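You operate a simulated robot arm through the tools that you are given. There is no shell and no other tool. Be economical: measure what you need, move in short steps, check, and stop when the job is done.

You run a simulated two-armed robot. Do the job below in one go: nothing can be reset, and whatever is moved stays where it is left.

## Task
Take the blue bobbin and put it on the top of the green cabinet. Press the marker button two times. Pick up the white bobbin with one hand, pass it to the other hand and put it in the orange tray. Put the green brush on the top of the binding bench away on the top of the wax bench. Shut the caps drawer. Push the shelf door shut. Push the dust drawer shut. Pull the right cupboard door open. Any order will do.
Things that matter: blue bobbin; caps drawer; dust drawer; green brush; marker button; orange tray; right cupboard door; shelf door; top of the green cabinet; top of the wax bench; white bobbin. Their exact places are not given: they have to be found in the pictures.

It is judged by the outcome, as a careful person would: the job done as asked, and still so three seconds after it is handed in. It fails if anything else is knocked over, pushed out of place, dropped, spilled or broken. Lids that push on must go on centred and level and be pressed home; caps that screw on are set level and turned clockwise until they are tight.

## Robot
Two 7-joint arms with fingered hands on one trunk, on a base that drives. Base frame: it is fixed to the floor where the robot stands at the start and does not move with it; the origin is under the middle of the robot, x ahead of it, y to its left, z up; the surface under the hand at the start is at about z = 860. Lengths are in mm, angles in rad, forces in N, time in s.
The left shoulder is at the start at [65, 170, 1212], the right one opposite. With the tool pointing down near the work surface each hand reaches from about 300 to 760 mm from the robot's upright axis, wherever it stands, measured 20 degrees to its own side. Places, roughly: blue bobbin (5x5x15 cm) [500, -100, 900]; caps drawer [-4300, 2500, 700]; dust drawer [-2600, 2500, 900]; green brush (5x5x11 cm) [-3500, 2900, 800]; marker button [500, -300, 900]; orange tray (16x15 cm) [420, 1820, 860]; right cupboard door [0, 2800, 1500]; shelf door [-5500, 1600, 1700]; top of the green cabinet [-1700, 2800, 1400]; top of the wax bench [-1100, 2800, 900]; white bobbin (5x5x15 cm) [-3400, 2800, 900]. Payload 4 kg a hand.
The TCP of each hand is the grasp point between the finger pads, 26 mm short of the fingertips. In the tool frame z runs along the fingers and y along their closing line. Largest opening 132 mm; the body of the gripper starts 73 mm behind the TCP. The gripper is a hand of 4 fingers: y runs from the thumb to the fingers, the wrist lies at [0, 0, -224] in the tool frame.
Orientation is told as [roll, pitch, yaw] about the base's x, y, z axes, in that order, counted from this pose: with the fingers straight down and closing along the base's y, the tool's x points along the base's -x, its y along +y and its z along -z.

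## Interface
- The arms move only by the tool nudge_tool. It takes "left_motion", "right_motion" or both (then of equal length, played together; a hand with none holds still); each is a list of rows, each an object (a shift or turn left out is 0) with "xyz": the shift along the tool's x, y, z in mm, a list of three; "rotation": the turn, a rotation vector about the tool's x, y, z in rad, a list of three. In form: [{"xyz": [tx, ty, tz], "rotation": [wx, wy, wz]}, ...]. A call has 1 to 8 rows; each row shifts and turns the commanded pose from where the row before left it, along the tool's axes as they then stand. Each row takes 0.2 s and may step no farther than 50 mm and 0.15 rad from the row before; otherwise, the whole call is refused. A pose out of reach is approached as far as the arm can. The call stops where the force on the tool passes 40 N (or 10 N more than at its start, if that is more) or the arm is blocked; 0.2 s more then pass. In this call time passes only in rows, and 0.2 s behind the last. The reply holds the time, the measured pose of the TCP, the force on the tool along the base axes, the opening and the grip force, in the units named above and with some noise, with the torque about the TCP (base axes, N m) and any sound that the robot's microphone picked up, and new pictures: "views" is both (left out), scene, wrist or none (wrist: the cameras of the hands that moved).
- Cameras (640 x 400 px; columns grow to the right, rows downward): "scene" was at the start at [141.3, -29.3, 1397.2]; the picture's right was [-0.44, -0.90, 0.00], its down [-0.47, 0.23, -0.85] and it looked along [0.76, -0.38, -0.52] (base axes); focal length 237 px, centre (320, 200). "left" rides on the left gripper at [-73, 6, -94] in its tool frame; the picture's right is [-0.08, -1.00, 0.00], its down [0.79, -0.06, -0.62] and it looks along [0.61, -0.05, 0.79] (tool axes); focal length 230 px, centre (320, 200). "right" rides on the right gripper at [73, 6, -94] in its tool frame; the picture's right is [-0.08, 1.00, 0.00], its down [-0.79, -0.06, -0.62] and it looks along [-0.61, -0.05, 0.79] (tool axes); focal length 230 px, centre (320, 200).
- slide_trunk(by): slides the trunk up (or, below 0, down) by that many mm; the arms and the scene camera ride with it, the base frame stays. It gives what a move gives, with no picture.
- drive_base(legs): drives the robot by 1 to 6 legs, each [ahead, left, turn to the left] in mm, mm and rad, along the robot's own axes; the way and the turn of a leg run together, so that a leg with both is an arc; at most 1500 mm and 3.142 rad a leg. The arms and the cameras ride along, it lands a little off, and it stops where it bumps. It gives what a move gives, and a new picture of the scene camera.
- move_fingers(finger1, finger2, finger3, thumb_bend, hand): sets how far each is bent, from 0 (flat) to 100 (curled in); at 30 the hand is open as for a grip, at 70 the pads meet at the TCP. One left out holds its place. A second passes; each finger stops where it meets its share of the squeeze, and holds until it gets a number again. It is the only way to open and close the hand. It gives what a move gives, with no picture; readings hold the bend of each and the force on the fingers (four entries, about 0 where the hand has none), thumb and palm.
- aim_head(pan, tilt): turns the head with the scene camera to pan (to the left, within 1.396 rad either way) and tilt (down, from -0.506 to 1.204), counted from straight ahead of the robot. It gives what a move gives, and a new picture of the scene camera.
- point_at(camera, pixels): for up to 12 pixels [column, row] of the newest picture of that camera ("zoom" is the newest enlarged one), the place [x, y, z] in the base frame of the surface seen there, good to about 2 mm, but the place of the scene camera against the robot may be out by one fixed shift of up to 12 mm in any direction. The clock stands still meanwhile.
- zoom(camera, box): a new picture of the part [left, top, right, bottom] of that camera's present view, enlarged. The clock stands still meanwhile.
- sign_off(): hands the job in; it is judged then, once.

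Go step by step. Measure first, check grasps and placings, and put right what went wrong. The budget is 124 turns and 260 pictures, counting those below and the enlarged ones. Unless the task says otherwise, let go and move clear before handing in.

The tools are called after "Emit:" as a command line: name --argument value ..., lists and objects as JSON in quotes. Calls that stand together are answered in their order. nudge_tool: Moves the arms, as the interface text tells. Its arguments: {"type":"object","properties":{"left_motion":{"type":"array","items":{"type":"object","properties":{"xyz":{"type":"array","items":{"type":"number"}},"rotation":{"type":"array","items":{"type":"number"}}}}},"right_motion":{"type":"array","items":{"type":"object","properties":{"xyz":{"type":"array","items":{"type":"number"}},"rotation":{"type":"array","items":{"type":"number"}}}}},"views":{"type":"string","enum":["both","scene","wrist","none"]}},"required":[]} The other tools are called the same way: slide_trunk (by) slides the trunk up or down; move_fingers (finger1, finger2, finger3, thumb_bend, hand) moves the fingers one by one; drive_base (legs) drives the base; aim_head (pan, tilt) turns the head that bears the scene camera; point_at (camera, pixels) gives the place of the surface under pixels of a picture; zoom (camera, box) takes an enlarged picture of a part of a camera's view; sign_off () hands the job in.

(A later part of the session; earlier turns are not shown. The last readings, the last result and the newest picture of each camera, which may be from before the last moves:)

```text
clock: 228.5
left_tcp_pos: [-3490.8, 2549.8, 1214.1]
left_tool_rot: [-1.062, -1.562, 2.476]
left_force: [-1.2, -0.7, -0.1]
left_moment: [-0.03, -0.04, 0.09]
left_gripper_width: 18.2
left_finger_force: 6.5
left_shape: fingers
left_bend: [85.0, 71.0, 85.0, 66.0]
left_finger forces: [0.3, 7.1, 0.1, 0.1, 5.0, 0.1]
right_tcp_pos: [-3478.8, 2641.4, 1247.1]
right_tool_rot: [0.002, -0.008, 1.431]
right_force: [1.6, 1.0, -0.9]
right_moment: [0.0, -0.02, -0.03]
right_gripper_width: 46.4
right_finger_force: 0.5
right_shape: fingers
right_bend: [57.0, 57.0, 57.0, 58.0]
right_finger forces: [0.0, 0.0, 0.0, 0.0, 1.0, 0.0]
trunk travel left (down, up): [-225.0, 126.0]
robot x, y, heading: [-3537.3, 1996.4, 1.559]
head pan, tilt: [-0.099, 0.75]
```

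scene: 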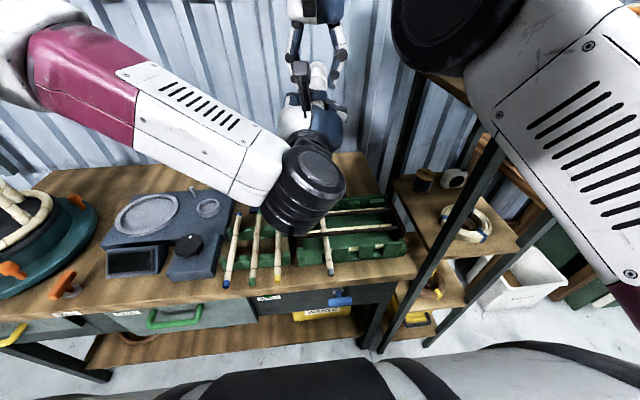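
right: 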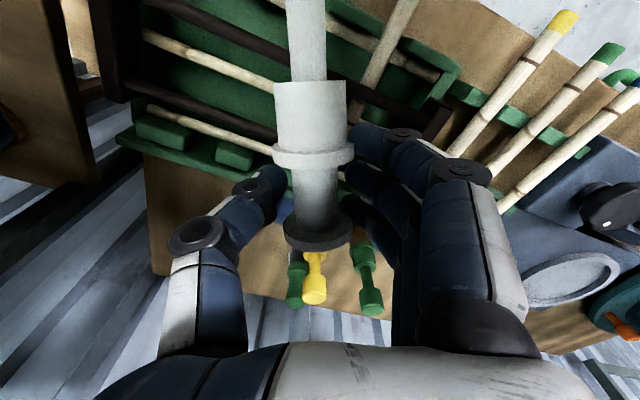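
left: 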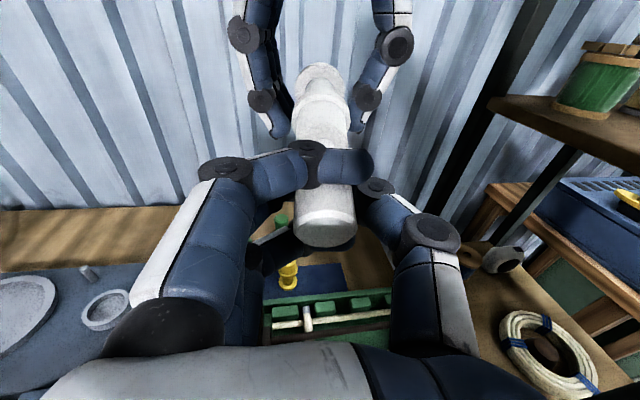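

The left hand holds it level with the neck caged. I'll open the right hand fully and raise it clear.

Emit:
move_fingers --hand "right" --finger1 40 --finger2 40 --finger3 40 --thumb_bend 40

Emit:
nudge_tool --left_motion '[{"xyz": [20, 10, 0]}, {"xyz": [20, 15, 0]}, {"xyz": [10, 30, 0]}, {"xyz": [0, 40, 0]}, {"xyz": [0, 40, 0]}, {"xyz": [0, 40, 0]}]' --right_motion '[{"xyz": [0, 0, -5]}, {"xyz": [0, 0, -5]}, {}, {}, {}, {}]' --views "both"

```text
clock: 229.5
left_tcp_pos: [-3490.1, 2550.8, 1213.0]
left_tool_rot: [-1.056, -1.561, 2.471]
left_force: [0.2, 0.0, 1.3]
left_moment: [-0.06, 0.01, -0.01]
left_gripper_width: 18.2
left_finger_force: 7.5
left_shape: fingers
left_bend: [85.0, 71.0, 85.0, 66.0]
left_finger forces: [3.0, 6.0, 0.0, 0.0, 5.2, 0.0]
right_tcp_pos: [-3477.6, 2641.7, 1247.7]
right_tool_rot: [0.001, -0.007, 1.43]
right_force: [-0.1, -0.2, 0.1]
right_moment: [-0.01, 0.0, -0.02]
right_gripper_width: 103.0
right_finger_force: 0.1
right_shape: fingers
right_bend: [40.0, 40.0, 40.0, 40.0]
right_finger forces: [0.1, 0.0, 0.1, 0.1, 0.1, 0.1]
trunk travel left (down, up): [-225.0, 126.0]
robot x, y, heading: [-3533.9, 1997.1, 1.56]
head pan, tilt: [-0.099, 0.75]
```

```text
clock: 230.9
left_tcp_pos: [-3662.9, 2575.1, 1162.3]
left_tool_rot: [-1.09, -1.56, 2.505]
left_force: [-0.1, -0.5, 0.8]
left_moment: [-0.1, 0.07, -0.02]
left_gripper_width: 18.7
left_finger_force: 7.3
left_shape: fingers
left_bend: [85.0, 71.0, 85.0, 66.0]
left_finger forces: [3.0, 6.0, 0.0, 0.0, 5.6, 0.1]
right_tcp_pos: [-3480.4, 2637.8, 1256.9]
right_tool_rot: [-0.001, -0.009, 1.43]
right_force: [-0.4, 0.5, 0.2]
right_moment: [-0.02, -0.03, -0.01]
right_gripper_width: 103.3
right_finger_force: 0.0
right_shape: fingers
right_bend: [40.0, 40.0, 40.0, 40.0]
right_finger forces: [0.0, 0.0, 0.0, 0.1, 0.0, 0.0]
trunk travel left (down, up): [-225.0, 126.0]
robot x, y, heading: [-3533.4, 1997.0, 1.558]
head pan, tilt: [-0.099, 0.75]
```

scene: 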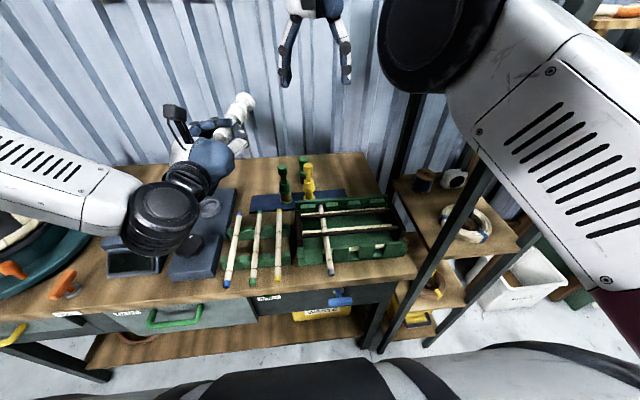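
right: 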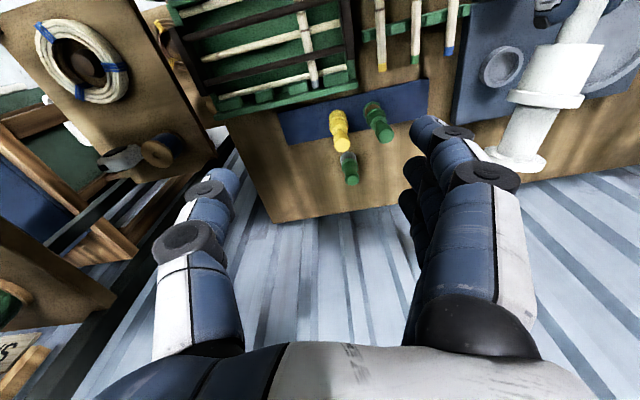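
left: 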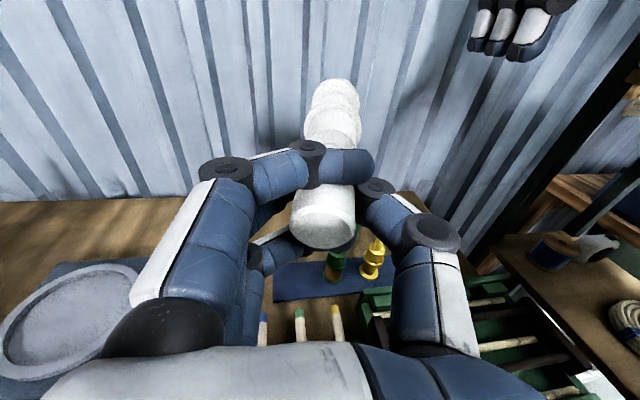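

The bobbin is safely caged in the left hand. Next, the brush, seen at (350,165) in the right view, and I'll measure it.

Emit:
point_at --camera "right" --pixels '[[351, 177], [344, 177], [358, 176], [351, 184], [349, 160], [342, 140], [382, 133]]'

Emit:
zoom --camera "right" --box '[290, 80, 430, 200]'

```text
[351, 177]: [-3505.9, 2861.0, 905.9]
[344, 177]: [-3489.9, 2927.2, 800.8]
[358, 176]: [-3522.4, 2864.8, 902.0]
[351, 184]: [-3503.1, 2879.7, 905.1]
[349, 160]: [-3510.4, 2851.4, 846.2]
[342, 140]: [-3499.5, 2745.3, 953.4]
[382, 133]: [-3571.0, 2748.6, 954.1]
```

```text
3.33 times, centred on (360, 140) of right
```

zoom: 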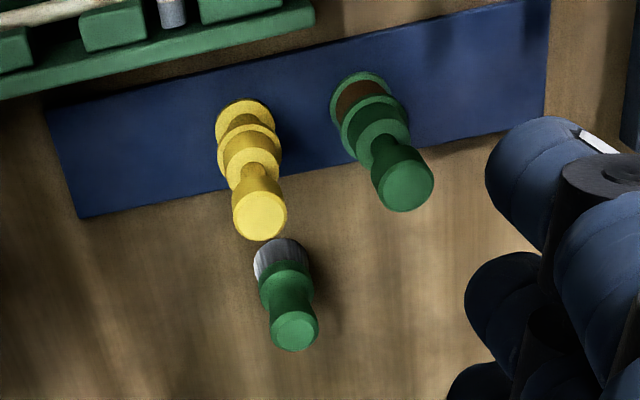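

The brush axis is at about (-3508,2867), top z 906. I'll shift the base left and forward for reach, then bring the right hand over it.

Emit:
move_fingers --hand "right" --finger1 50 --finger2 50 --finger3 50 --thumb_bend 50

Emit:
drive_base --legs '[[185, 95, 0]]'

Emit:
nudge_tool --right_motion '[{"xyz": [-15, -25, 20], "rotation": [0, 0, -0.12]}, {"xyz": [-10, -25, 30]}, {"xyz": [0, -10, 45]}, {"xyz": [0, 0, 45]}]' --views "wrist"

```text
clock: 231.9
left_tcp_pos: [-3662.2, 2578.0, 1161.4]
left_tool_rot: [-1.05, -1.563, 2.465]
left_force: [0.1, -0.2, 0.8]
left_moment: [-0.07, 0.0, 0.02]
left_gripper_width: 18.3
left_finger_force: 7.1
left_shape: fingers
left_bend: [85.0, 71.0, 85.0, 66.0]
left_finger forces: [3.0, 6.1, 0.1, 0.0, 5.6, 0.0]
right_tcp_pos: [-3479.0, 2638.6, 1256.0]
right_tool_rot: [0.004, -0.007, 1.431]
right_force: [-0.3, -0.5, 0.2]
right_moment: [0.0, -0.02, 0.0]
right_gripper_width: 71.3
right_finger_force: 0.1
right_shape: fingers
right_bend: [50.0, 50.0, 50.0, 50.0]
right_finger forces: [0.1, 0.0, 0.0, 0.0, 0.1, 0.0]
trunk travel left (down, up): [-225.0, 126.0]
robot x, y, heading: [-3535.9, 1994.4, 1.565]
head pan, tilt: [-0.099, 0.75]
```

```text
clock: 233.6
left_tcp_pos: [-3753.2, 2762.2, 1163.3]
left_tool_rot: [-1.041, -1.56, 2.453]
left_force: [-0.4, 0.8, -0.3]
left_moment: [-0.05, 0.01, -0.02]
left_gripper_width: 18.7
left_finger_force: 7.6
left_shape: fingers
left_bend: [85.0, 71.0, 85.0, 66.0]
left_finger forces: [3.1, 6.1, 0.1, 0.0, 5.6, 0.0]
right_tcp_pos: [-3569.7, 2823.9, 1254.8]
right_tool_rot: [0.001, -0.007, 1.43]
right_force: [-0.8, 0.0, 0.5]
right_moment: [0.02, 0.01, -0.03]
right_gripper_width: 71.6
right_finger_force: 0.0
right_shape: fingers
right_bend: [50.0, 50.0, 50.0, 50.0]
right_finger forces: [0.0, 0.0, 0.0, 0.0, 0.1, 0.0]
trunk travel left (down, up): [-225.0, 126.0]
robot x, y, heading: [-3627.7, 2178.0, 1.562]
head pan, tilt: [-0.099, 0.75]
```

scene: 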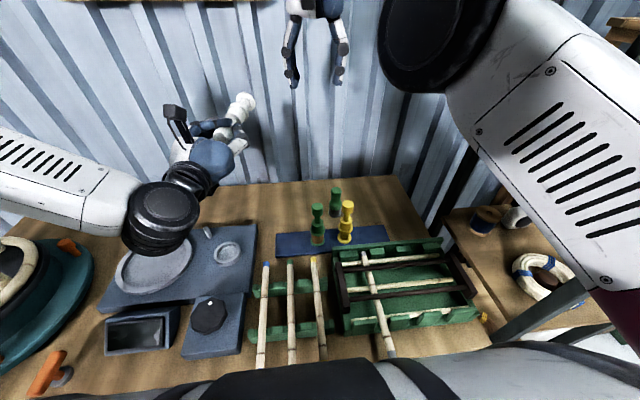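

```text
clock: 234.6
left_tcp_pos: [-3752.5, 2761.9, 1162.7]
left_tool_rot: [-1.008, -1.561, 2.419]
left_force: [-0.7, 0.0, 0.7]
left_moment: [-0.08, 0.02, 0.02]
left_gripper_width: 18.7
left_finger_force: 7.6
left_shape: fingers
left_bend: [85.0, 71.0, 85.0, 66.0]
left_finger forces: [2.9, 6.0, 0.1, 0.1, 5.6, 0.0]
right_tcp_pos: [-3511.4, 2880.2, 1126.7]
right_tool_rot: [-0.001, -0.005, 1.552]
right_force: [0.7, 0.4, 0.1]
right_moment: [-0.01, 0.01, 0.03]
right_gripper_width: 71.4
right_finger_force: 0.1
right_shape: fingers
right_bend: [50.0, 50.0, 50.0, 50.0]
right_finger forces: [0.0, 0.1, 0.1, 0.0, 0.0, 0.1]
right hand out of reach, approached as far as the arm can: row 1, 2, 3, 4
trunk travel left (down, up): [-225.0, 126.0]
robot x, y, heading: [-3626.9, 2181.0, 1.558]
head pan, tilt: [-0.099, 0.75]
```

right: 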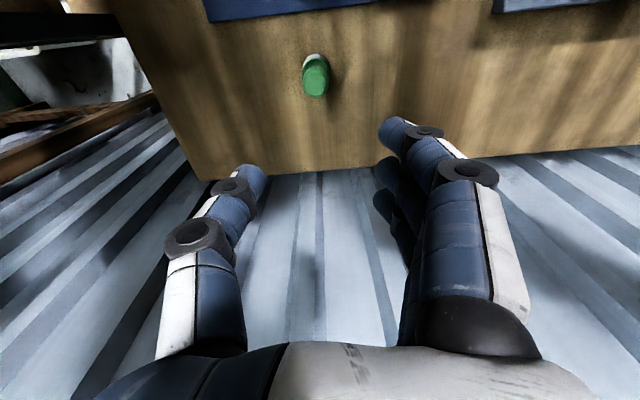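

The hand is nearly above the brush at (316,78). I'll measure it again from here.

Emit:
point_at --camera "right" --pixels '[[316, 78], [305, 78], [327, 76], [317, 90], [316, 66], [312, 57]]'

```text
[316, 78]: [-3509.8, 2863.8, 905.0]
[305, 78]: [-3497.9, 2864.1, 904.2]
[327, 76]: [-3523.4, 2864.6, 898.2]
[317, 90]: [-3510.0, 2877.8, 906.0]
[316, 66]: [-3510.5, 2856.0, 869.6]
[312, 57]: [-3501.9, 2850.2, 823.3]
```

The brush axis is (-3510.5,2865). I'll descend to z≈887 and grip the handle.

Emit:
nudge_tool --right_motion '[{"xyz": [15, 0, 20]}, {"xyz": [0, 0, 48]}, {"xyz": [0, 0, 48]}, {"xyz": [0, 0, 48]}, {"xyz": [0, 0, 45]}, {"xyz": [0, 0, 30]}]' --views "wrist"

```text
clock: 236.0
left_tcp_pos: [-3752.9, 2761.5, 1162.5]
left_tool_rot: [-1.055, -1.563, 2.47]
left_force: [-0.5, -0.6, -0.7]
left_moment: [-0.09, 0.05, 0.0]
left_gripper_width: 18.4
left_finger_force: 7.5
left_shape: fingers
left_bend: [85.0, 71.0, 85.0, 66.0]
left_finger forces: [3.0, 6.0, 0.0, 0.0, 5.7, 0.0]
right_tcp_pos: [-3519.7, 2885.8, 889.0]
right_tool_rot: [-0.001, -0.008, 1.552]
right_force: [-0.6, 0.0, 0.7]
right_moment: [-0.01, -0.01, 0.01]
right_gripper_width: 71.4
right_finger_force: 0.2
right_shape: fingers
right_bend: [50.0, 50.0, 50.0, 50.0]
right_finger forces: [0.0, 0.0, 0.0, 0.1, 0.1, 0.0]
right hand out of reach, approached as far as the arm can: row 1, 2, 3, 6
trunk travel left (down, up): [-225.0, 126.0]
robot x, y, heading: [-3624.7, 2182.9, 1.556]
head pan, tilt: [-0.099, 0.75]
```

right: 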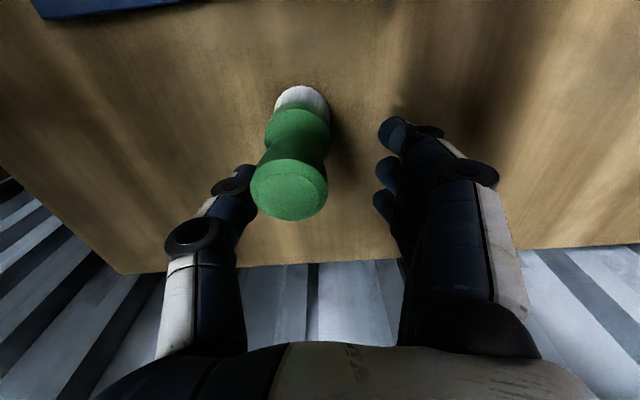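

The hand is 21 mm beyond and 9 mm left of the brush. I'll correct within the open gap, then verify.

Emit:
nudge_tool --right_motion '[{"xyz": [11, -5, 0]}, {"xyz": [11, -4, 0]}]' --views "wrist"

Emit:
point_at --camera "right" --pixels '[[310, 190], [290, 190], [320, 190], [335, 190]]'

```text
clock: 236.6
left_tcp_pos: [-3751.9, 2761.4, 1163.1]
left_tool_rot: [-1.068, -1.564, 2.483]
left_force: [-0.3, -0.3, 0.3]
left_moment: [-0.05, 0.08, -0.02]
left_gripper_width: 18.4
left_finger_force: 7.5
left_shape: fingers
left_bend: [85.0, 71.0, 85.0, 66.0]
left_finger forces: [3.0, 6.1, 0.1, 0.1, 5.7, 0.0]
right_tcp_pos: [-3512.9, 2863.9, 892.3]
right_tool_rot: [0.001, -0.007, 1.551]
right_force: [0.4, -0.2, -0.3]
right_moment: [-0.02, -0.02, 0.0]
right_gripper_width: 71.4
right_finger_force: 0.0
right_shape: fingers
right_bend: [50.0, 50.0, 50.0, 50.0]
right_finger forces: [0.0, 0.0, 0.0, 0.0, 0.0, 0.0]
trunk travel left (down, up): [-225.0, 126.0]
robot x, y, heading: [-3629.3, 2180.6, 1.56]
head pan, tilt: [-0.099, 0.75]
```

right: 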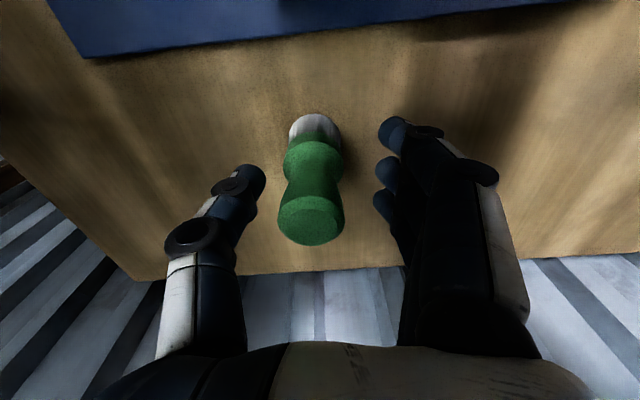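

```text
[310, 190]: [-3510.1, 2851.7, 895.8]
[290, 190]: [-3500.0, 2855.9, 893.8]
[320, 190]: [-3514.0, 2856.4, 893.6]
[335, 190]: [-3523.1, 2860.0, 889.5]
```

Aligned. I'll lower 6 mm and close with balanced fingers.

Emit:
nudge_tool --right_motion '[{"xyz": [0, 0, 6]}]' --views "none"

Emit:
move_fingers --hand "right" --finger1 62 --finger2 62 --finger3 62 --thumb_bend 64

Emit:
move_fingers --hand "right" --finger1 70 --finger2 74 --finger3 70

Emit:
nudge_tool --right_motion '[{"xyz": [0, 0, -8]}, {"xyz": [0, 0, -15]}, {"xyz": [0, 0, -25]}]' --views "wrist"

```text
clock: 237.0
left_tcp_pos: [-3752.8, 2761.1, 1161.8]
left_tool_rot: [-1.037, -1.562, 2.452]
left_force: [-0.7, 0.0, 0.4]
left_moment: [-0.09, 0.02, 0.01]
left_gripper_width: 18.5
left_finger_force: 7.0
left_shape: fingers
left_bend: [85.0, 71.0, 85.0, 66.0]
left_finger forces: [3.0, 6.1, 0.0, 0.0, 5.7, 0.0]
right_tcp_pos: [-3512.1, 2865.3, 884.5]
right_tool_rot: [0.0, -0.007, 1.551]
right_force: [-0.7, -1.2, 0.0]
right_moment: [0.03, 0.0, 0.01]
right_gripper_width: 71.2
right_finger_force: 0.2
right_shape: fingers
right_bend: [50.0, 50.0, 50.0, 50.0]
right_finger forces: [0.0, 0.0, 0.0, 0.1, 0.0, 0.0]
trunk travel left (down, up): [-225.0, 126.0]
robot x, y, heading: [-3629.6, 2178.0, 1.563]
head pan, tilt: [-0.099, 0.75]
```

```text
clock: 238.0
left_tcp_pos: [-3752.4, 2761.0, 1162.1]
left_tool_rot: [-1.057, -1.562, 2.47]
left_force: [-0.3, 0.3, -0.5]
left_moment: [-0.09, 0.02, -0.02]
left_gripper_width: 18.3
left_finger_force: 6.8
left_shape: fingers
left_bend: [85.0, 71.0, 85.0, 66.0]
left_finger forces: [3.1, 6.0, 0.0, 0.1, 5.7, 0.0]
right_tcp_pos: [-3513.5, 2865.5, 885.1]
right_tool_rot: [0.002, -0.006, 1.552]
right_force: [0.4, 0.3, 0.3]
right_moment: [-0.03, 0.04, -0.01]
right_gripper_width: 33.2
right_finger_force: 1.2
right_shape: fingers
right_bend: [62.0, 61.0, 62.0, 63.0]
right_finger forces: [0.0, 1.1, 0.0, 0.0, 1.5, 0.0]
trunk travel left (down, up): [-225.0, 126.0]
robot x, y, heading: [-3622.8, 2180.5, 1.563]
head pan, tilt: [-0.099, 0.75]
```

```text
clock: 239.0
left_tcp_pos: [-3752.3, 2763.0, 1161.9]
left_tool_rot: [-1.05, -1.561, 2.462]
left_force: [0.4, -0.1, 0.9]
left_moment: [-0.09, 0.0, 0.0]
left_gripper_width: 18.1
left_finger_force: 7.1
left_shape: fingers
left_bend: [85.0, 71.0, 85.0, 66.0]
left_finger forces: [3.1, 6.0, 0.0, 0.1, 5.7, 0.1]
right_tcp_pos: [-3512.2, 2865.2, 885.1]
right_tool_rot: [0.001, -0.007, 1.553]
right_force: [0.3, 0.1, 0.0]
right_moment: [-0.03, 0.01, -0.01]
right_gripper_width: 27.7
right_finger_force: 7.5
right_shape: fingers
right_bend: [70.0, 71.0, 69.0, 61.0]
right_finger forces: [0.0, 6.7, 0.7, 0.0, 7.7, 0.0]
trunk travel left (down, up): [-225.0, 126.0]
robot x, y, heading: [-3627.2, 2177.5, 1.558]
head pan, tilt: [-0.099, 0.75]
```

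```text
clock: 239.8
left_tcp_pos: [-3752.2, 2761.3, 1162.6]
left_tool_rot: [-1.104, -1.563, 2.518]
left_force: [-1.2, 0.2, -1.2]
left_moment: [-0.06, 0.02, -0.01]
left_gripper_width: 18.3
left_finger_force: 7.7
left_shape: fingers
left_bend: [85.0, 71.0, 85.0, 66.0]
left_finger forces: [3.0, 5.9, 0.0, 0.0, 5.6, 0.1]
right_tcp_pos: [-3513.5, 2865.4, 932.5]
right_tool_rot: [0.001, -0.008, 1.551]
right_force: [0.3, 0.2, -0.4]
right_moment: [-0.01, 0.03, -0.03]
right_gripper_width: 27.7
right_finger_force: 7.8
right_shape: fingers
right_bend: [70.0, 71.0, 69.0, 61.0]
right_finger forces: [0.1, 6.7, 0.8, 0.0, 7.6, 0.0]
trunk travel left (down, up): [-225.0, 126.0]
robot x, y, heading: [-3624.8, 2179.8, 1.557]
head pan, tilt: [-0.099, 0.75]
```

right: 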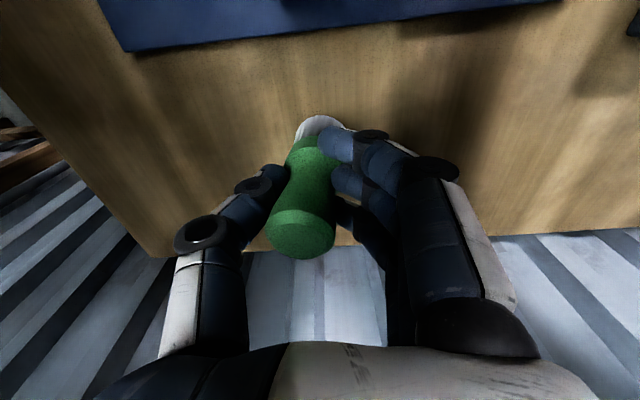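

The brush is held. I'll raise it, back away from the bench and drive right to the wax bench.

Emit:
nudge_tool --right_motion '[{"xyz": [0, 0, -45]}, {"xyz": [0, 0, -45]}, {"xyz": [0, 0, -45]}, {"xyz": [0, 0, -45]}]' --views "none"

Emit:
drive_base --legs '[[-540, 0, 0], [0, -1200, 0.01], [0, -1250, 0]]'

```text
clock: 240.8
left_tcp_pos: [-3753.2, 2761.0, 1163.2]
left_tool_rot: [-1.093, -1.562, 2.504]
left_force: [0.5, 0.0, -0.5]
left_moment: [-0.07, 0.01, 0.0]
left_gripper_width: 18.6
left_finger_force: 7.2
left_shape: fingers
left_bend: [85.0, 71.0, 85.0, 66.0]
left_finger forces: [3.0, 6.1, 0.0, 0.0, 5.7, 0.0]
right_tcp_pos: [-3510.1, 2866.0, 1113.2]
right_tool_rot: [0.0, -0.007, 1.551]
right_force: [0.2, -0.3, -0.8]
right_moment: [-0.01, 0.0, 0.0]
right_gripper_width: 27.4
right_finger_force: 7.3
right_shape: fingers
right_bend: [70.0, 71.0, 69.0, 61.0]
right_finger forces: [0.0, 6.6, 0.7, 0.0, 7.6, 0.0]
trunk travel left (down, up): [-225.0, 126.0]
robot x, y, heading: [-3628.1, 2183.0, 1.561]
head pan, tilt: [-0.099, 0.75]
```

```text
clock: 265.2
left_tcp_pos: [-1293.2, 2185.0, 1162.7]
left_tool_rot: [-1.046, -1.562, 2.442]
left_force: [-1.2, -0.2, 0.0]
left_moment: [-0.07, 0.03, 0.0]
left_gripper_width: 18.4
left_finger_force: 7.4
left_shape: fingers
left_bend: [85.0, 71.0, 85.0, 66.0]
left_finger forces: [3.0, 6.0, 0.0, 0.1, 5.7, 0.0]
right_tcp_pos: [-1049.5, 2286.7, 1114.0]
right_tool_rot: [0.001, -0.007, 1.536]
right_force: [0.6, -0.1, -0.6]
right_moment: [-0.02, 0.0, 0.01]
right_gripper_width: 27.7
right_finger_force: 7.6
right_shape: fingers
right_bend: [70.0, 71.0, 69.0, 61.0]
right_finger forces: [0.0, 6.6, 0.7, 0.0, 7.6, 0.0]
trunk travel left (down, up): [-225.0, 126.0]
robot x, y, heading: [-1177.3, 1601.5, 1.543]
head pan, tilt: [-0.099, 0.75]
```

scene: 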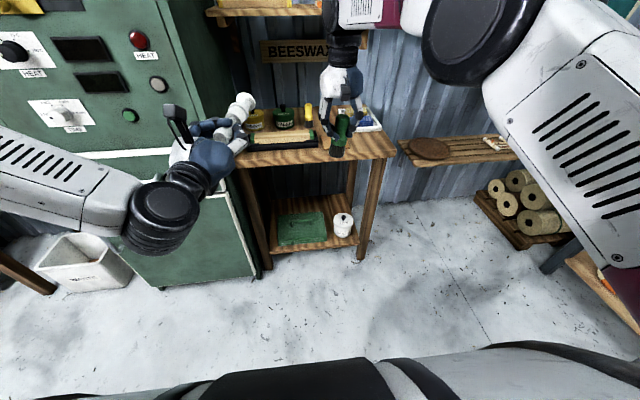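

At the wax bench, the front-right corner around (365,150) looks free. I'll enlarge and measure.

Emit:
zoom --camera "scene" --box '[230, 80, 410, 190]'

Emit:
point_at --camera "scene" --pixels '[[365, 150], [380, 148], [393, 155], [372, 133], [305, 142], [318, 155], [360, 122], [340, 157], [345, 150]]'

```text
3.56 times, centred on (320, 135) of scene
```

zoom: 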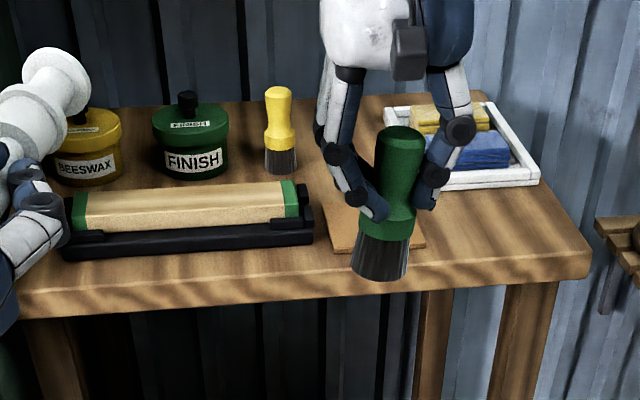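

```text
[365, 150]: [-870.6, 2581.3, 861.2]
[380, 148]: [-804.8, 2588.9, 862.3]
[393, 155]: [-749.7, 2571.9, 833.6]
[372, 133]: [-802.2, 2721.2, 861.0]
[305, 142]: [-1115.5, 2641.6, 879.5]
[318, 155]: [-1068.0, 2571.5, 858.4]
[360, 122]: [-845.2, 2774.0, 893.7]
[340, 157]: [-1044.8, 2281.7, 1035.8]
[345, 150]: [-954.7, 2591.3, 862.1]
```

The top is z 862, and the spot (-850,2635) is clear. I'll drive so the brush is above it.

Emit:
drive_base --legs '[[345, -192, 0.015]]'

```text
clock: 267.7
left_tcp_pos: [-1099.2, 2537.4, 1162.1]
left_tool_rot: [-0.992, -1.562, 2.4]
left_force: [-1.0, 0.5, -0.4]
left_moment: [-0.07, 0.02, 0.03]
left_gripper_width: 18.5
left_finger_force: 7.5
left_shape: fingers
left_bend: [85.0, 71.0, 85.0, 66.0]
left_finger forces: [2.9, 6.0, 0.1, 0.0, 5.9, 0.1]
right_tcp_pos: [-856.8, 2641.8, 1112.1]
right_tool_rot: [0.001, -0.008, 1.545]
right_force: [0.0, 0.2, -0.9]
right_moment: [-0.02, 0.0, 0.02]
right_gripper_width: 27.5
right_finger_force: 7.5
right_shape: fingers
right_bend: [70.0, 71.0, 69.0, 61.0]
right_finger forces: [0.2, 6.6, 0.6, 0.0, 7.6, 0.0]
trunk travel left (down, up): [-225.0, 126.0]
robot x, y, heading: [-979.2, 1956.6, 1.554]
head pan, tilt: [-0.099, 0.75]
```

scene: 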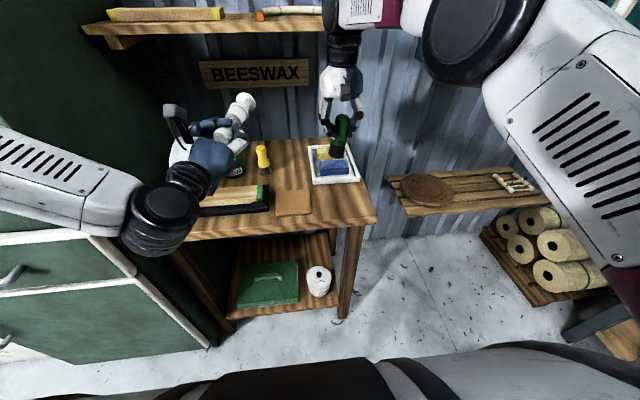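

I'll check the white tray's front edge and the landing spot.

Emit:
point_at --camera "scene" --pixels '[[318, 185], [358, 181], [340, 195], [340, 210], [365, 205], [293, 203], [345, 28]]'

```text
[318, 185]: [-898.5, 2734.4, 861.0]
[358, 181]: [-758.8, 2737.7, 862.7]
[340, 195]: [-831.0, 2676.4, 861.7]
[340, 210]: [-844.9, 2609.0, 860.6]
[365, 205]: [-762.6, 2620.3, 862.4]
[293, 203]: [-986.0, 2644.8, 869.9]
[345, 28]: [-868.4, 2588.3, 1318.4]
```

The landing spot is clear by over 60 mm all around. I'll descend and feel for contact.

Emit:
nudge_tool --right_motion '[{"xyz": [0, 0, 48]}, {"xyz": [0, 0, 48]}, {"xyz": [0, 0, 40]}, {"xyz": [0, 0, 18]}, {"xyz": [0, 0, 4]}, {"xyz": [0, 0, 3]}, {"xyz": [0, 0, 3]}]' --views "none"

```text
clock: 269.3
left_tcp_pos: [-1097.1, 2537.6, 1162.0]
left_tool_rot: [-1.035, -1.562, 2.443]
left_force: [0.7, -0.5, -0.2]
left_moment: [-0.1, 0.02, 0.0]
left_gripper_width: 18.4
left_finger_force: 7.8
left_shape: fingers
left_bend: [85.0, 71.0, 85.0, 66.0]
left_finger forces: [3.0, 6.1, 0.1, 0.1, 5.8, 0.0]
right_tcp_pos: [-855.9, 2643.2, 948.3]
right_tool_rot: [0.0, -0.009, 1.545]
right_force: [-0.6, -0.9, -1.5]
right_moment: [-0.02, 0.0, -0.01]
right_gripper_width: 27.9
right_finger_force: 7.6
right_shape: fingers
right_bend: [70.0, 71.0, 69.0, 61.0]
right_finger forces: [0.1, 6.6, 0.7, 0.0, 7.5, 0.0]
trunk travel left (down, up): [-225.0, 126.0]
robot x, y, heading: [-978.8, 1956.0, 1.555]
head pan, tilt: [-0.099, 0.75]
```

Emit:
nudge_tool --right_motion '[{"xyz": [0, 0, 2]}, {"xyz": [0, 0, 2]}, {"xyz": [0, 0, 2]}]' --views "scene"

Emit:
zoom --camera "scene" --box '[270, 120, 400, 240]'

```text
clock: 270.1
left_tcp_pos: [-1098.6, 2537.8, 1163.7]
left_tool_rot: [-1.117, -1.564, 2.527]
left_force: [0.3, 0.2, 0.2]
left_moment: [-0.06, 0.04, -0.02]
left_gripper_width: 18.5
left_finger_force: 7.5
left_shape: fingers
left_bend: [85.0, 71.0, 85.0, 66.0]
left_finger forces: [3.1, 6.0, 0.1, 0.1, 5.7, 0.0]
right_tcp_pos: [-856.6, 2643.4, 943.4]
right_tool_rot: [0.0, -0.01, 1.544]
right_force: [-1.0, -1.0, 5.5]
right_moment: [0.02, -0.07, 0.02]
right_gripper_width: 27.6
right_finger_force: 7.6
right_shape: fingers
right_bend: [70.0, 71.0, 70.0, 62.0]
right_finger forces: [0.0, 7.5, 0.9, 0.0, 7.2, 0.1]
trunk travel left (down, up): [-225.0, 126.0]
robot x, y, heading: [-976.0, 1955.2, 1.553]
head pan, tilt: [-0.099, 0.75]
```

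scene: 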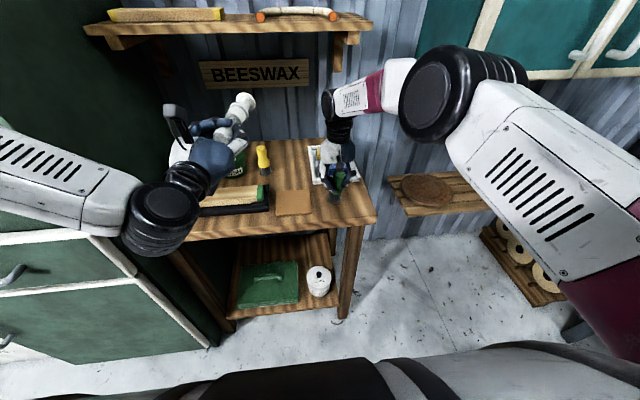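

```text
3.33 times, centred on (335, 180) of scene
```

zoom: 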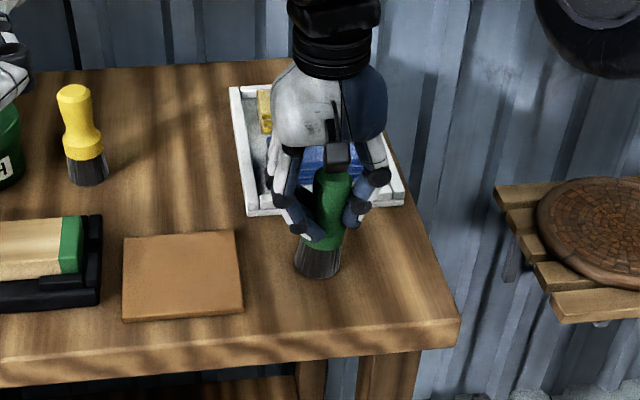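

Contact is made (5.5 N). I'll release gently and rise.

Emit:
move_fingers --hand "right" --finger1 56 --finger2 62 --finger3 56 --thumb_bend 55

Emit:
move_fingers --hand "right" --finger1 42 --finger2 42 --finger3 42 --thumb_bend 42

Emit:
nudge_tool --right_motion '[{"xyz": [0, 0, -30]}, {"xyz": [0, 0, -40]}, {"xyz": [0, 0, -45]}, {"xyz": [0, 0, -45]}, {"xyz": [0, 0, -45]}]' --views "scene"

```text
clock: 271.1
left_tcp_pos: [-1100.1, 2536.5, 1163.4]
left_tool_rot: [-1.039, -1.561, 2.445]
left_force: [0.2, 0.6, 0.2]
left_moment: [-0.08, 0.02, 0.0]
left_gripper_width: 18.4
left_finger_force: 7.6
left_shape: fingers
left_bend: [85.0, 71.0, 85.0, 66.0]
left_finger forces: [3.2, 6.0, 0.1, 0.1, 5.7, 0.0]
right_tcp_pos: [-855.6, 2643.0, 943.4]
right_tool_rot: [-0.001, -0.006, 1.544]
right_force: [0.6, 0.7, 0.3]
right_moment: [-0.01, -0.01, -0.03]
right_gripper_width: 52.0
right_finger_force: 0.1
right_shape: fingers
right_bend: [56.0, 62.0, 56.0, 55.0]
right_finger forces: [0.1, 0.2, 0.0, 0.1, 0.0, 0.0]
trunk travel left (down, up): [-225.0, 126.0]
robot x, y, heading: [-978.2, 1953.9, 1.558]
head pan, tilt: [-0.099, 0.75]
```

```text
clock: 272.1
left_tcp_pos: [-1099.0, 2537.0, 1161.9]
left_tool_rot: [-1.041, -1.562, 2.448]
left_force: [-0.2, 0.5, 0.2]
left_moment: [-0.07, 0.02, -0.01]
left_gripper_width: 18.7
left_finger_force: 7.7
left_shape: fingers
left_bend: [85.0, 71.0, 85.0, 66.0]
left_finger forces: [3.0, 6.1, 0.1, 0.0, 5.9, 0.0]
right_tcp_pos: [-856.3, 2641.9, 942.8]
right_tool_rot: [0.0, -0.007, 1.545]
right_force: [0.5, 0.1, 0.7]
right_moment: [-0.02, 0.0, -0.01]
right_gripper_width: 96.4
right_finger_force: 0.0
right_shape: fingers
right_bend: [42.0, 42.0, 42.0, 42.0]
right_finger forces: [0.1, 0.0, 0.0, 0.0, 0.1, 0.1]
trunk travel left (down, up): [-225.0, 126.0]
robot x, y, heading: [-978.4, 1960.6, 1.557]
head pan, tilt: [-0.099, 0.75]
```

```text
clock: 273.3
left_tcp_pos: [-1099.8, 2537.1, 1161.7]
left_tool_rot: [-1.062, -1.563, 2.465]
left_force: [0.1, -0.3, 0.1]
left_moment: [-0.1, 0.01, -0.04]
left_gripper_width: 18.5
left_finger_force: 7.5
left_shape: fingers
left_bend: [85.0, 71.0, 85.0, 66.0]
left_finger forces: [2.9, 5.9, 0.0, 0.0, 5.7, 0.0]
right_tcp_pos: [-857.9, 2641.0, 1146.5]
right_tool_rot: [-0.001, -0.006, 1.545]
right_force: [0.1, 0.2, 0.5]
right_moment: [0.01, -0.02, 0.01]
right_gripper_width: 96.4
right_finger_force: 0.1
right_shape: fingers
right_bend: [42.0, 42.0, 42.0, 42.0]
right_finger forces: [0.0, 0.0, 0.1, 0.0, 0.0, 0.0]
trunk travel left (down, up): [-225.0, 126.0]
robot x, y, heading: [-976.3, 1954.9, 1.552]
head pan, tilt: [-0.099, 0.75]
```

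scene: 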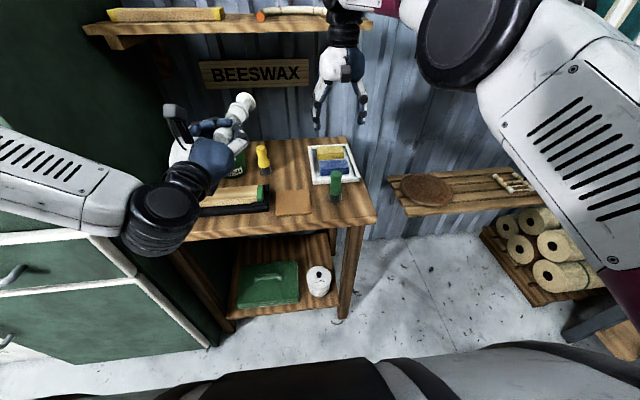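

The brush stands upright on the wax bench. I'll move over to the cupboard and look at its doors.

Emit:
drive_base --legs '[[-250, 0, 0.015], [0, -760, 0]]'

Emit:
aim_head --pan -0.1 --tilt 0.1

```text
clock: 281.9
left_tcp_pos: [-345.1, 2286.3, 1161.9]
left_tool_rot: [-1.036, -1.562, 2.466]
left_force: [0.7, 0.6, -0.8]
left_moment: [-0.09, 0.03, 0.0]
left_gripper_width: 18.5
left_finger_force: 7.5
left_shape: fingers
left_bend: [85.0, 71.0, 85.0, 66.0]
left_finger forces: [3.0, 6.0, 0.0, 0.1, 5.8, 0.0]
right_tcp_pos: [-106.6, 2397.1, 1145.6]
right_tool_rot: [0.0, -0.008, 1.569]
right_force: [-0.4, -0.3, -0.1]
right_moment: [-0.01, 0.0, 0.01]
right_gripper_width: 96.6
right_finger_force: 0.0
right_shape: fingers
right_bend: [42.0, 42.0, 42.0, 42.0]
right_finger forces: [0.0, 0.0, 0.0, 0.0, 0.0, 0.0]
trunk travel left (down, up): [-225.0, 126.0]
robot x, y, heading: [-207.5, 1707.1, 1.58]
head pan, tilt: [-0.099, 0.75]
```

scene: 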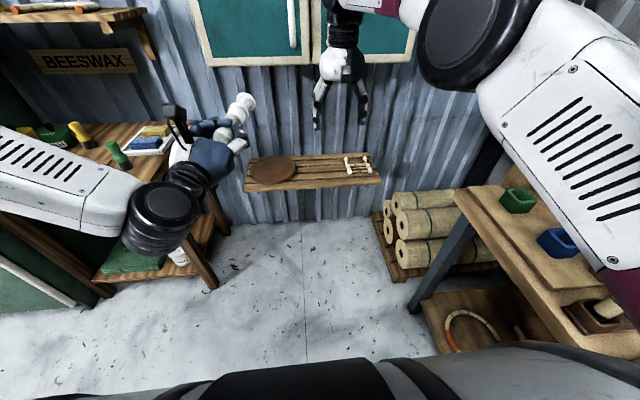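

```text
clock: 282.9
left_tcp_pos: [-345.7, 2285.8, 1162.6]
left_tool_rot: [-1.029, -1.562, 2.461]
left_force: [0.5, -0.3, 0.1]
left_moment: [-0.05, 0.03, 0.02]
left_gripper_width: 18.6
left_finger_force: 7.7
left_shape: fingers
left_bend: [85.0, 71.0, 85.0, 66.0]
left_finger forces: [3.0, 6.0, 0.1, 0.0, 5.8, 0.1]
right_tcp_pos: [-105.0, 2396.2, 1146.8]
right_tool_rot: [-0.001, -0.008, 1.568]
right_force: [-0.8, -0.4, 0.4]
right_moment: [0.02, -0.04, 0.02]
right_gripper_width: 96.6
right_finger_force: 0.0
right_shape: fingers
right_bend: [42.0, 42.0, 42.0, 42.0]
right_finger forces: [0.0, 0.1, 0.1, 0.0, 0.0, 0.0]
trunk travel left (down, up): [-225.0, 126.0]
robot x, y, heading: [-210.1, 1706.6, 1.577]
head pan, tilt: [-0.099, 0.099]
```

scene: 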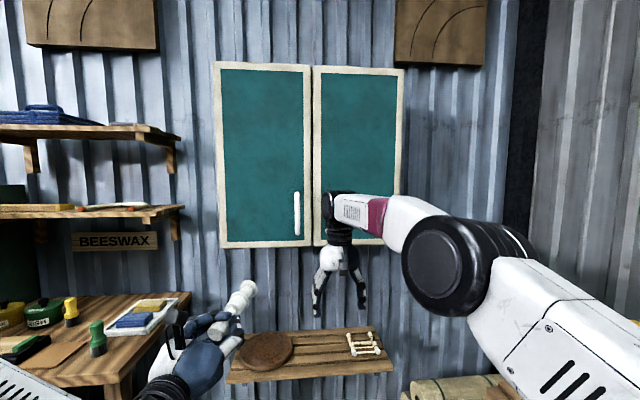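

The right door spans columns 312–404, its handle hidden behind my arm near (327,213). I'll measure the doors and the left handle for symmetry.

Emit:
point_at --camera "scene" --pixels '[[316, 72], [400, 74], [316, 242], [317, 150], [308, 150], [297, 195], [297, 213], [297, 232], [222, 150], [398, 150], [316, 190]]'

```text
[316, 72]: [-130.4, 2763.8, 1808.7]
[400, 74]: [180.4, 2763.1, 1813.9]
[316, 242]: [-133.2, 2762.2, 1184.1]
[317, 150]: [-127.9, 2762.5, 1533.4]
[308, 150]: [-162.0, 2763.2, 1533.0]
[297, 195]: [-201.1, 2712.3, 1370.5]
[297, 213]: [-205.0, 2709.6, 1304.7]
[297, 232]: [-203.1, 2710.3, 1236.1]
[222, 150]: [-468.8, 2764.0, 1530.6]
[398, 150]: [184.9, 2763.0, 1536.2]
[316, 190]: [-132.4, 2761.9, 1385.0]
```

Door plane y≈2763, and by symmetry the right handle bar is at about (-78,2718), z 1225–1385. I'll bring the right hand horizontal in front of it.

Emit:
nudge_tool --right_motion '[{"xyz": [-18.5, -2.5, -14.4], "rotation": [0, -0.143, 0]}, {"xyz": [-20.4, -2.5, -11.6], "rotation": [0, -0.143, 0]}, {"xyz": [-21.8, -2.5, -8.6], "rotation": [0, -0.143, 0]}, {"xyz": [-22.8, -2.5, -5.4], "rotation": [0, -0.143, 0]}, {"xyz": [-23.3, -2.5, -2.1], "rotation": [0, -0.143, 0]}, {"xyz": [-23.4, -2.5, 1.3], "rotation": [0, -0.143, 0]}, {"xyz": [-23, -2.5, 4.6], "rotation": [0, -0.143, 0]}, {"xyz": [-22.1, -2.5, 7.8], "rotation": [0, -0.143, 0]}]' --views "none"

Emit:
nudge_tool --right_motion '[{"xyz": [-20.8, -2.5, 10.9], "rotation": [0, -0.143, 0]}, {"xyz": [-19, -2.5, 13.7], "rotation": [0, -0.143, 0]}, {"xyz": [-16.8, -2.5, 16.3], "rotation": [0, -0.14, 0]}]' --views "wrist"

```text
clock: 284.7
left_tcp_pos: [-345.7, 2286.2, 1161.8]
left_tool_rot: [-1.016, -1.561, 2.447]
left_force: [1.1, 0.2, 0.2]
left_moment: [-0.09, 0.02, 0.01]
left_gripper_width: 18.7
left_finger_force: 7.7
left_shape: fingers
left_bend: [85.0, 71.0, 85.0, 66.0]
left_finger forces: [3.0, 6.0, 0.0, 0.0, 5.8, 0.0]
right_tcp_pos: [-83.1, 2547.6, 1262.4]
right_tool_rot: [0.001, -1.152, 1.569]
right_force: [0.3, 0.0, -0.6]
right_moment: [0.0, 0.0, -0.02]
right_gripper_width: 96.4
right_finger_force: 0.1
right_shape: fingers
right_bend: [42.0, 42.0, 42.0, 42.0]
right_finger forces: [0.1, 0.1, 0.0, 0.0, 0.0, 0.0]
trunk travel left (down, up): [-225.0, 126.0]
robot x, y, heading: [-207.3, 1707.6, 1.579]
head pan, tilt: [-0.099, 0.099]
```

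```text
clock: 285.7
left_tcp_pos: [-345.1, 2286.3, 1162.0]
left_tool_rot: [-0.917, -1.564, 2.346]
left_force: [0.5, -0.7, -0.1]
left_moment: [-0.09, 0.05, -0.01]
left_gripper_width: 18.4
left_finger_force: 7.3
left_shape: fingers
left_bend: [85.0, 71.0, 85.0, 66.0]
left_finger forces: [3.0, 6.0, 0.0, 0.0, 5.8, 0.0]
right_tcp_pos: [-17.2, 2604.0, 1320.6]
right_tool_rot: [1.953, -1.523, -0.449]
right_force: [-0.6, -0.3, 0.8]
right_moment: [0.0, 0.0, 0.03]
right_gripper_width: 97.0
right_finger_force: 0.1
right_shape: fingers
right_bend: [42.0, 42.0, 42.0, 42.0]
right_finger forces: [0.0, 0.0, 0.0, 0.1, 0.1, 0.1]
trunk travel left (down, up): [-225.0, 126.0]
robot x, y, heading: [-208.6, 1707.4, 1.574]
head pan, tilt: [-0.099, 0.099]
stopped in row 3 (right hand): the arm was blocked; the commanded pose is now the measured one
```

right: 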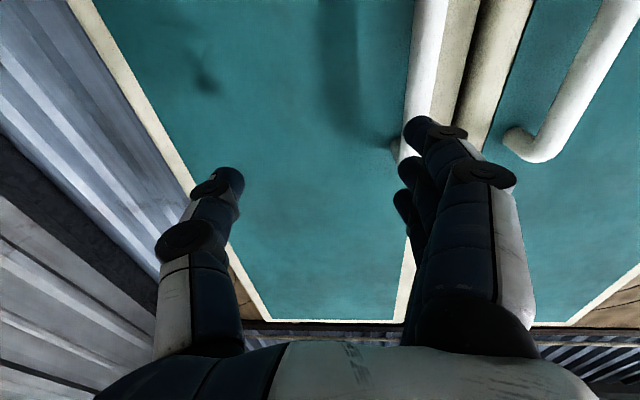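

The handle bar shows at (425,70), left of the fingers. I'll measure it.

Emit:
point_at --camera "right" --pixels '[[428, 60], [420, 100], [435, 20], [404, 140], [330, 200], [455, 70], [560, 120]]'

```text
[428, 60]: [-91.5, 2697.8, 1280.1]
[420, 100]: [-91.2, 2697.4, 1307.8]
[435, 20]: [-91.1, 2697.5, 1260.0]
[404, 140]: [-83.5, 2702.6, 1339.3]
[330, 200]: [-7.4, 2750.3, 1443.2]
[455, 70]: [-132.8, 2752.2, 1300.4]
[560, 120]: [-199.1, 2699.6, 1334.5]
```

The bar is at x≈-90, front y≈2698. I'll drive the base left 73 mm and then ahead 100 mm to put the bar between the fingers.

Emit:
drive_base --legs '[[0, 73, 0], [100, 0, 0]]'

Emit:
nudge_tool --right_motion '[{}]' --views "wrist"

```text
clock: 287.8
left_tcp_pos: [-421.1, 2387.3, 1161.5]
left_tool_rot: [-0.956, -1.562, 2.389]
left_force: [-1.0, -0.3, 0.0]
left_moment: [-0.08, 0.0, 0.0]
left_gripper_width: 18.2
left_finger_force: 7.7
left_shape: fingers
left_bend: [85.0, 71.0, 85.0, 66.0]
left_finger forces: [3.0, 6.2, 0.1, 0.0, 5.8, 0.0]
right_tcp_pos: [-93.3, 2706.2, 1320.5]
right_tool_rot: [1.941, -1.522, -0.434]
right_force: [0.3, 0.8, -0.6]
right_moment: [0.04, 0.01, -0.03]
right_gripper_width: 97.1
right_finger_force: 0.0
right_shape: fingers
right_bend: [42.0, 42.0, 42.0, 42.0]
right_finger forces: [0.0, 0.0, 0.1, 0.0, 0.1, 0.0]
trunk travel left (down, up): [-225.0, 126.0]
robot x, y, heading: [-282.9, 1806.4, 1.576]
head pan, tilt: [-0.099, 0.099]
```

scene: 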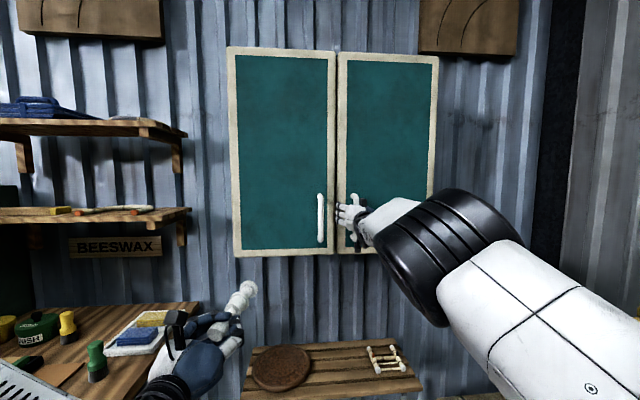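

```text
clock: 288.2
left_tcp_pos: [-420.5, 2387.2, 1162.5]
left_tool_rot: [-0.974, -1.564, 2.406]
left_force: [-0.1, 0.7, 0.5]
left_moment: [-0.07, 0.05, -0.02]
left_gripper_width: 18.3
left_finger_force: 7.2
left_shape: fingers
left_bend: [85.0, 71.0, 85.0, 66.0]
left_finger forces: [3.1, 6.0, 0.1, 0.1, 5.8, 0.0]
right_tcp_pos: [-91.1, 2703.9, 1320.7]
right_tool_rot: [1.947, -1.522, -0.444]
right_force: [0.7, 0.3, -0.9]
right_moment: [0.01, 0.06, 0.04]
right_gripper_width: 96.7
right_finger_force: 0.0
right_shape: fingers
right_bend: [42.0, 42.0, 42.0, 42.0]
right_finger forces: [0.0, 0.0, 0.1, 0.0, 0.1, 0.0]
trunk travel left (down, up): [-225.0, 126.0]
robot x, y, heading: [-283.4, 1806.9, 1.578]
head pan, tilt: [-0.099, 0.099]
```

right: 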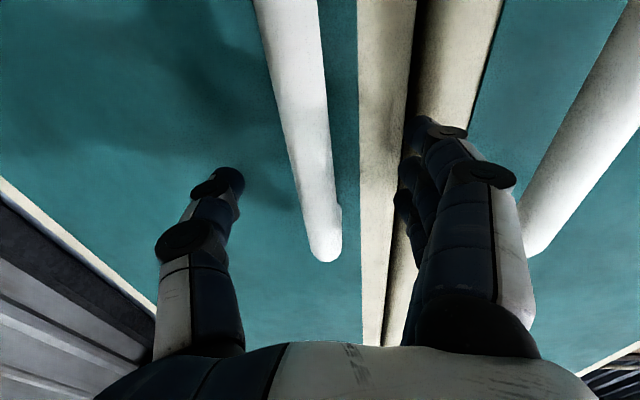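

The bar sits between thumb and fingers. I'll close around it.

Emit:
move_fingers --hand "right" --finger1 78 --finger2 78 --finger3 78 --thumb_bend 72

Emit:
drive_base --legs '[[-40, -5, 0]]'

```text
clock: 289.2
left_tcp_pos: [-419.4, 2387.2, 1161.9]
left_tool_rot: [-0.969, -1.562, 2.398]
left_force: [-0.3, -0.1, 1.0]
left_moment: [-0.06, -0.01, -0.01]
left_gripper_width: 18.6
left_finger_force: 7.3
left_shape: fingers
left_bend: [85.0, 71.0, 85.0, 66.0]
left_finger forces: [2.9, 6.1, 0.0, 0.1, 5.8, 0.1]
right_tcp_pos: [-91.5, 2704.6, 1320.7]
right_tool_rot: [1.941, -1.522, -0.435]
right_force: [2.8, 1.9, 0.7]
right_moment: [-0.02, -0.06, 0.0]
right_gripper_width: 11.0
right_finger_force: 3.9
right_shape: fingers
right_bend: [77.0, 76.0, 77.0, 69.0]
right_finger forces: [1.2, 0.0, 2.2, 0.0, 4.7, 0.1]
trunk travel left (down, up): [-225.0, 126.0]
robot x, y, heading: [-287.2, 1809.0, 1.581]
head pan, tilt: [-0.099, 0.099]
```

```text
clock: 290.1
left_tcp_pos: [-412.7, 2346.9, 1163.2]
left_tool_rot: [-0.801, -1.564, 2.229]
left_force: [-0.4, 0.0, 0.6]
left_moment: [-0.11, 0.04, 0.03]
left_gripper_width: 18.6
left_finger_force: 7.5
left_shape: fingers
left_bend: [85.0, 71.0, 85.0, 66.0]
left_finger forces: [3.0, 5.9, 0.0, 0.0, 5.8, 0.1]
right_tcp_pos: [-82.0, 2664.1, 1319.6]
right_tool_rot: [1.906, -1.518, -0.405]
right_force: [15.5, 6.5, 0.2]
right_moment: [-0.07, -0.03, 0.13]
right_gripper_width: 13.8
right_finger_force: 8.9
right_shape: fingers
right_bend: [78.0, 77.0, 77.0, 67.0]
right_finger forces: [0.6, 0.9, 2.1, 0.0, 14.8, 0.0]
trunk travel left (down, up): [-225.0, 126.0]
robot x, y, heading: [-282.5, 1769.4, 1.575]
head pan, tilt: [-0.099, 0.099]
```

scene: 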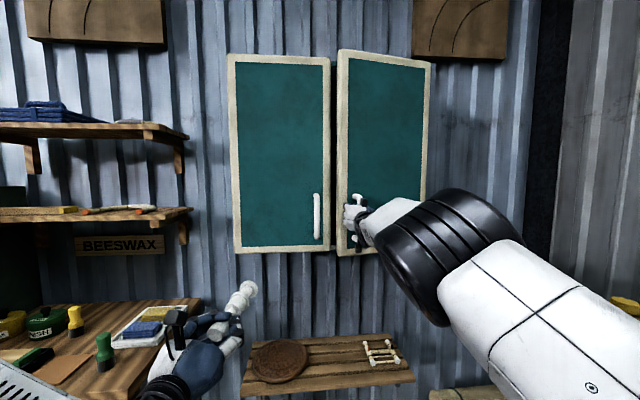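

The door is swinging open. I'll keep pulling along its arc: back and to the right.

Emit:
drive_base --legs '[[-55, -24, 0], [-45, -30, 0], [-35, -35, 0]]'

```text
clock: 291.6
left_tcp_pos: [-365.3, 2264.5, 1161.0]
left_tool_rot: [-0.513, -1.562, 1.943]
left_force: [0.5, -0.2, -0.9]
left_moment: [-0.08, 0.01, 0.03]
left_gripper_width: 18.5
left_finger_force: 7.5
left_shape: fingers
left_bend: [85.0, 71.0, 85.0, 66.0]
left_finger forces: [3.0, 6.0, 0.0, 0.0, 5.9, 0.1]
right_tcp_pos: [-25.0, 2582.1, 1319.4]
right_tool_rot: [1.881, -1.517, -0.389]
right_force: [15.7, 14.5, -0.7]
right_moment: [0.0, 0.0, 0.41]
right_gripper_width: 15.2
right_finger_force: 10.6
right_shape: fingers
right_bend: [78.0, 78.0, 78.0, 66.0]
right_finger forces: [0.0, 0.1, 0.7, 0.0, 19.9, 0.0]
trunk travel left (down, up): [-225.0, 126.0]
robot x, y, heading: [-231.6, 1685.8, 1.578]
head pan, tilt: [-0.099, 0.099]
stopped in leg 2: the force on the tool passed its limit at 42 N (the readings are from after the stop); the commanded pose is now the measured one
```

scene: 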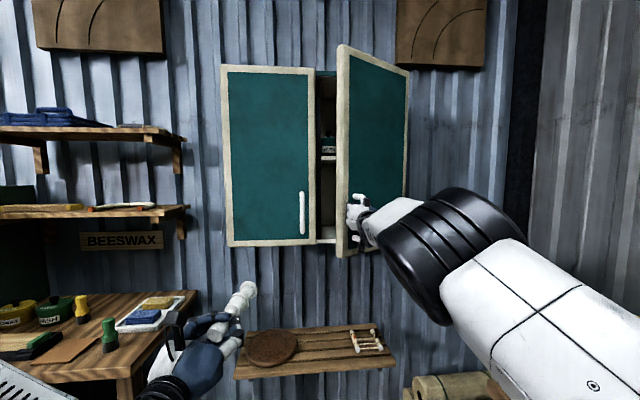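

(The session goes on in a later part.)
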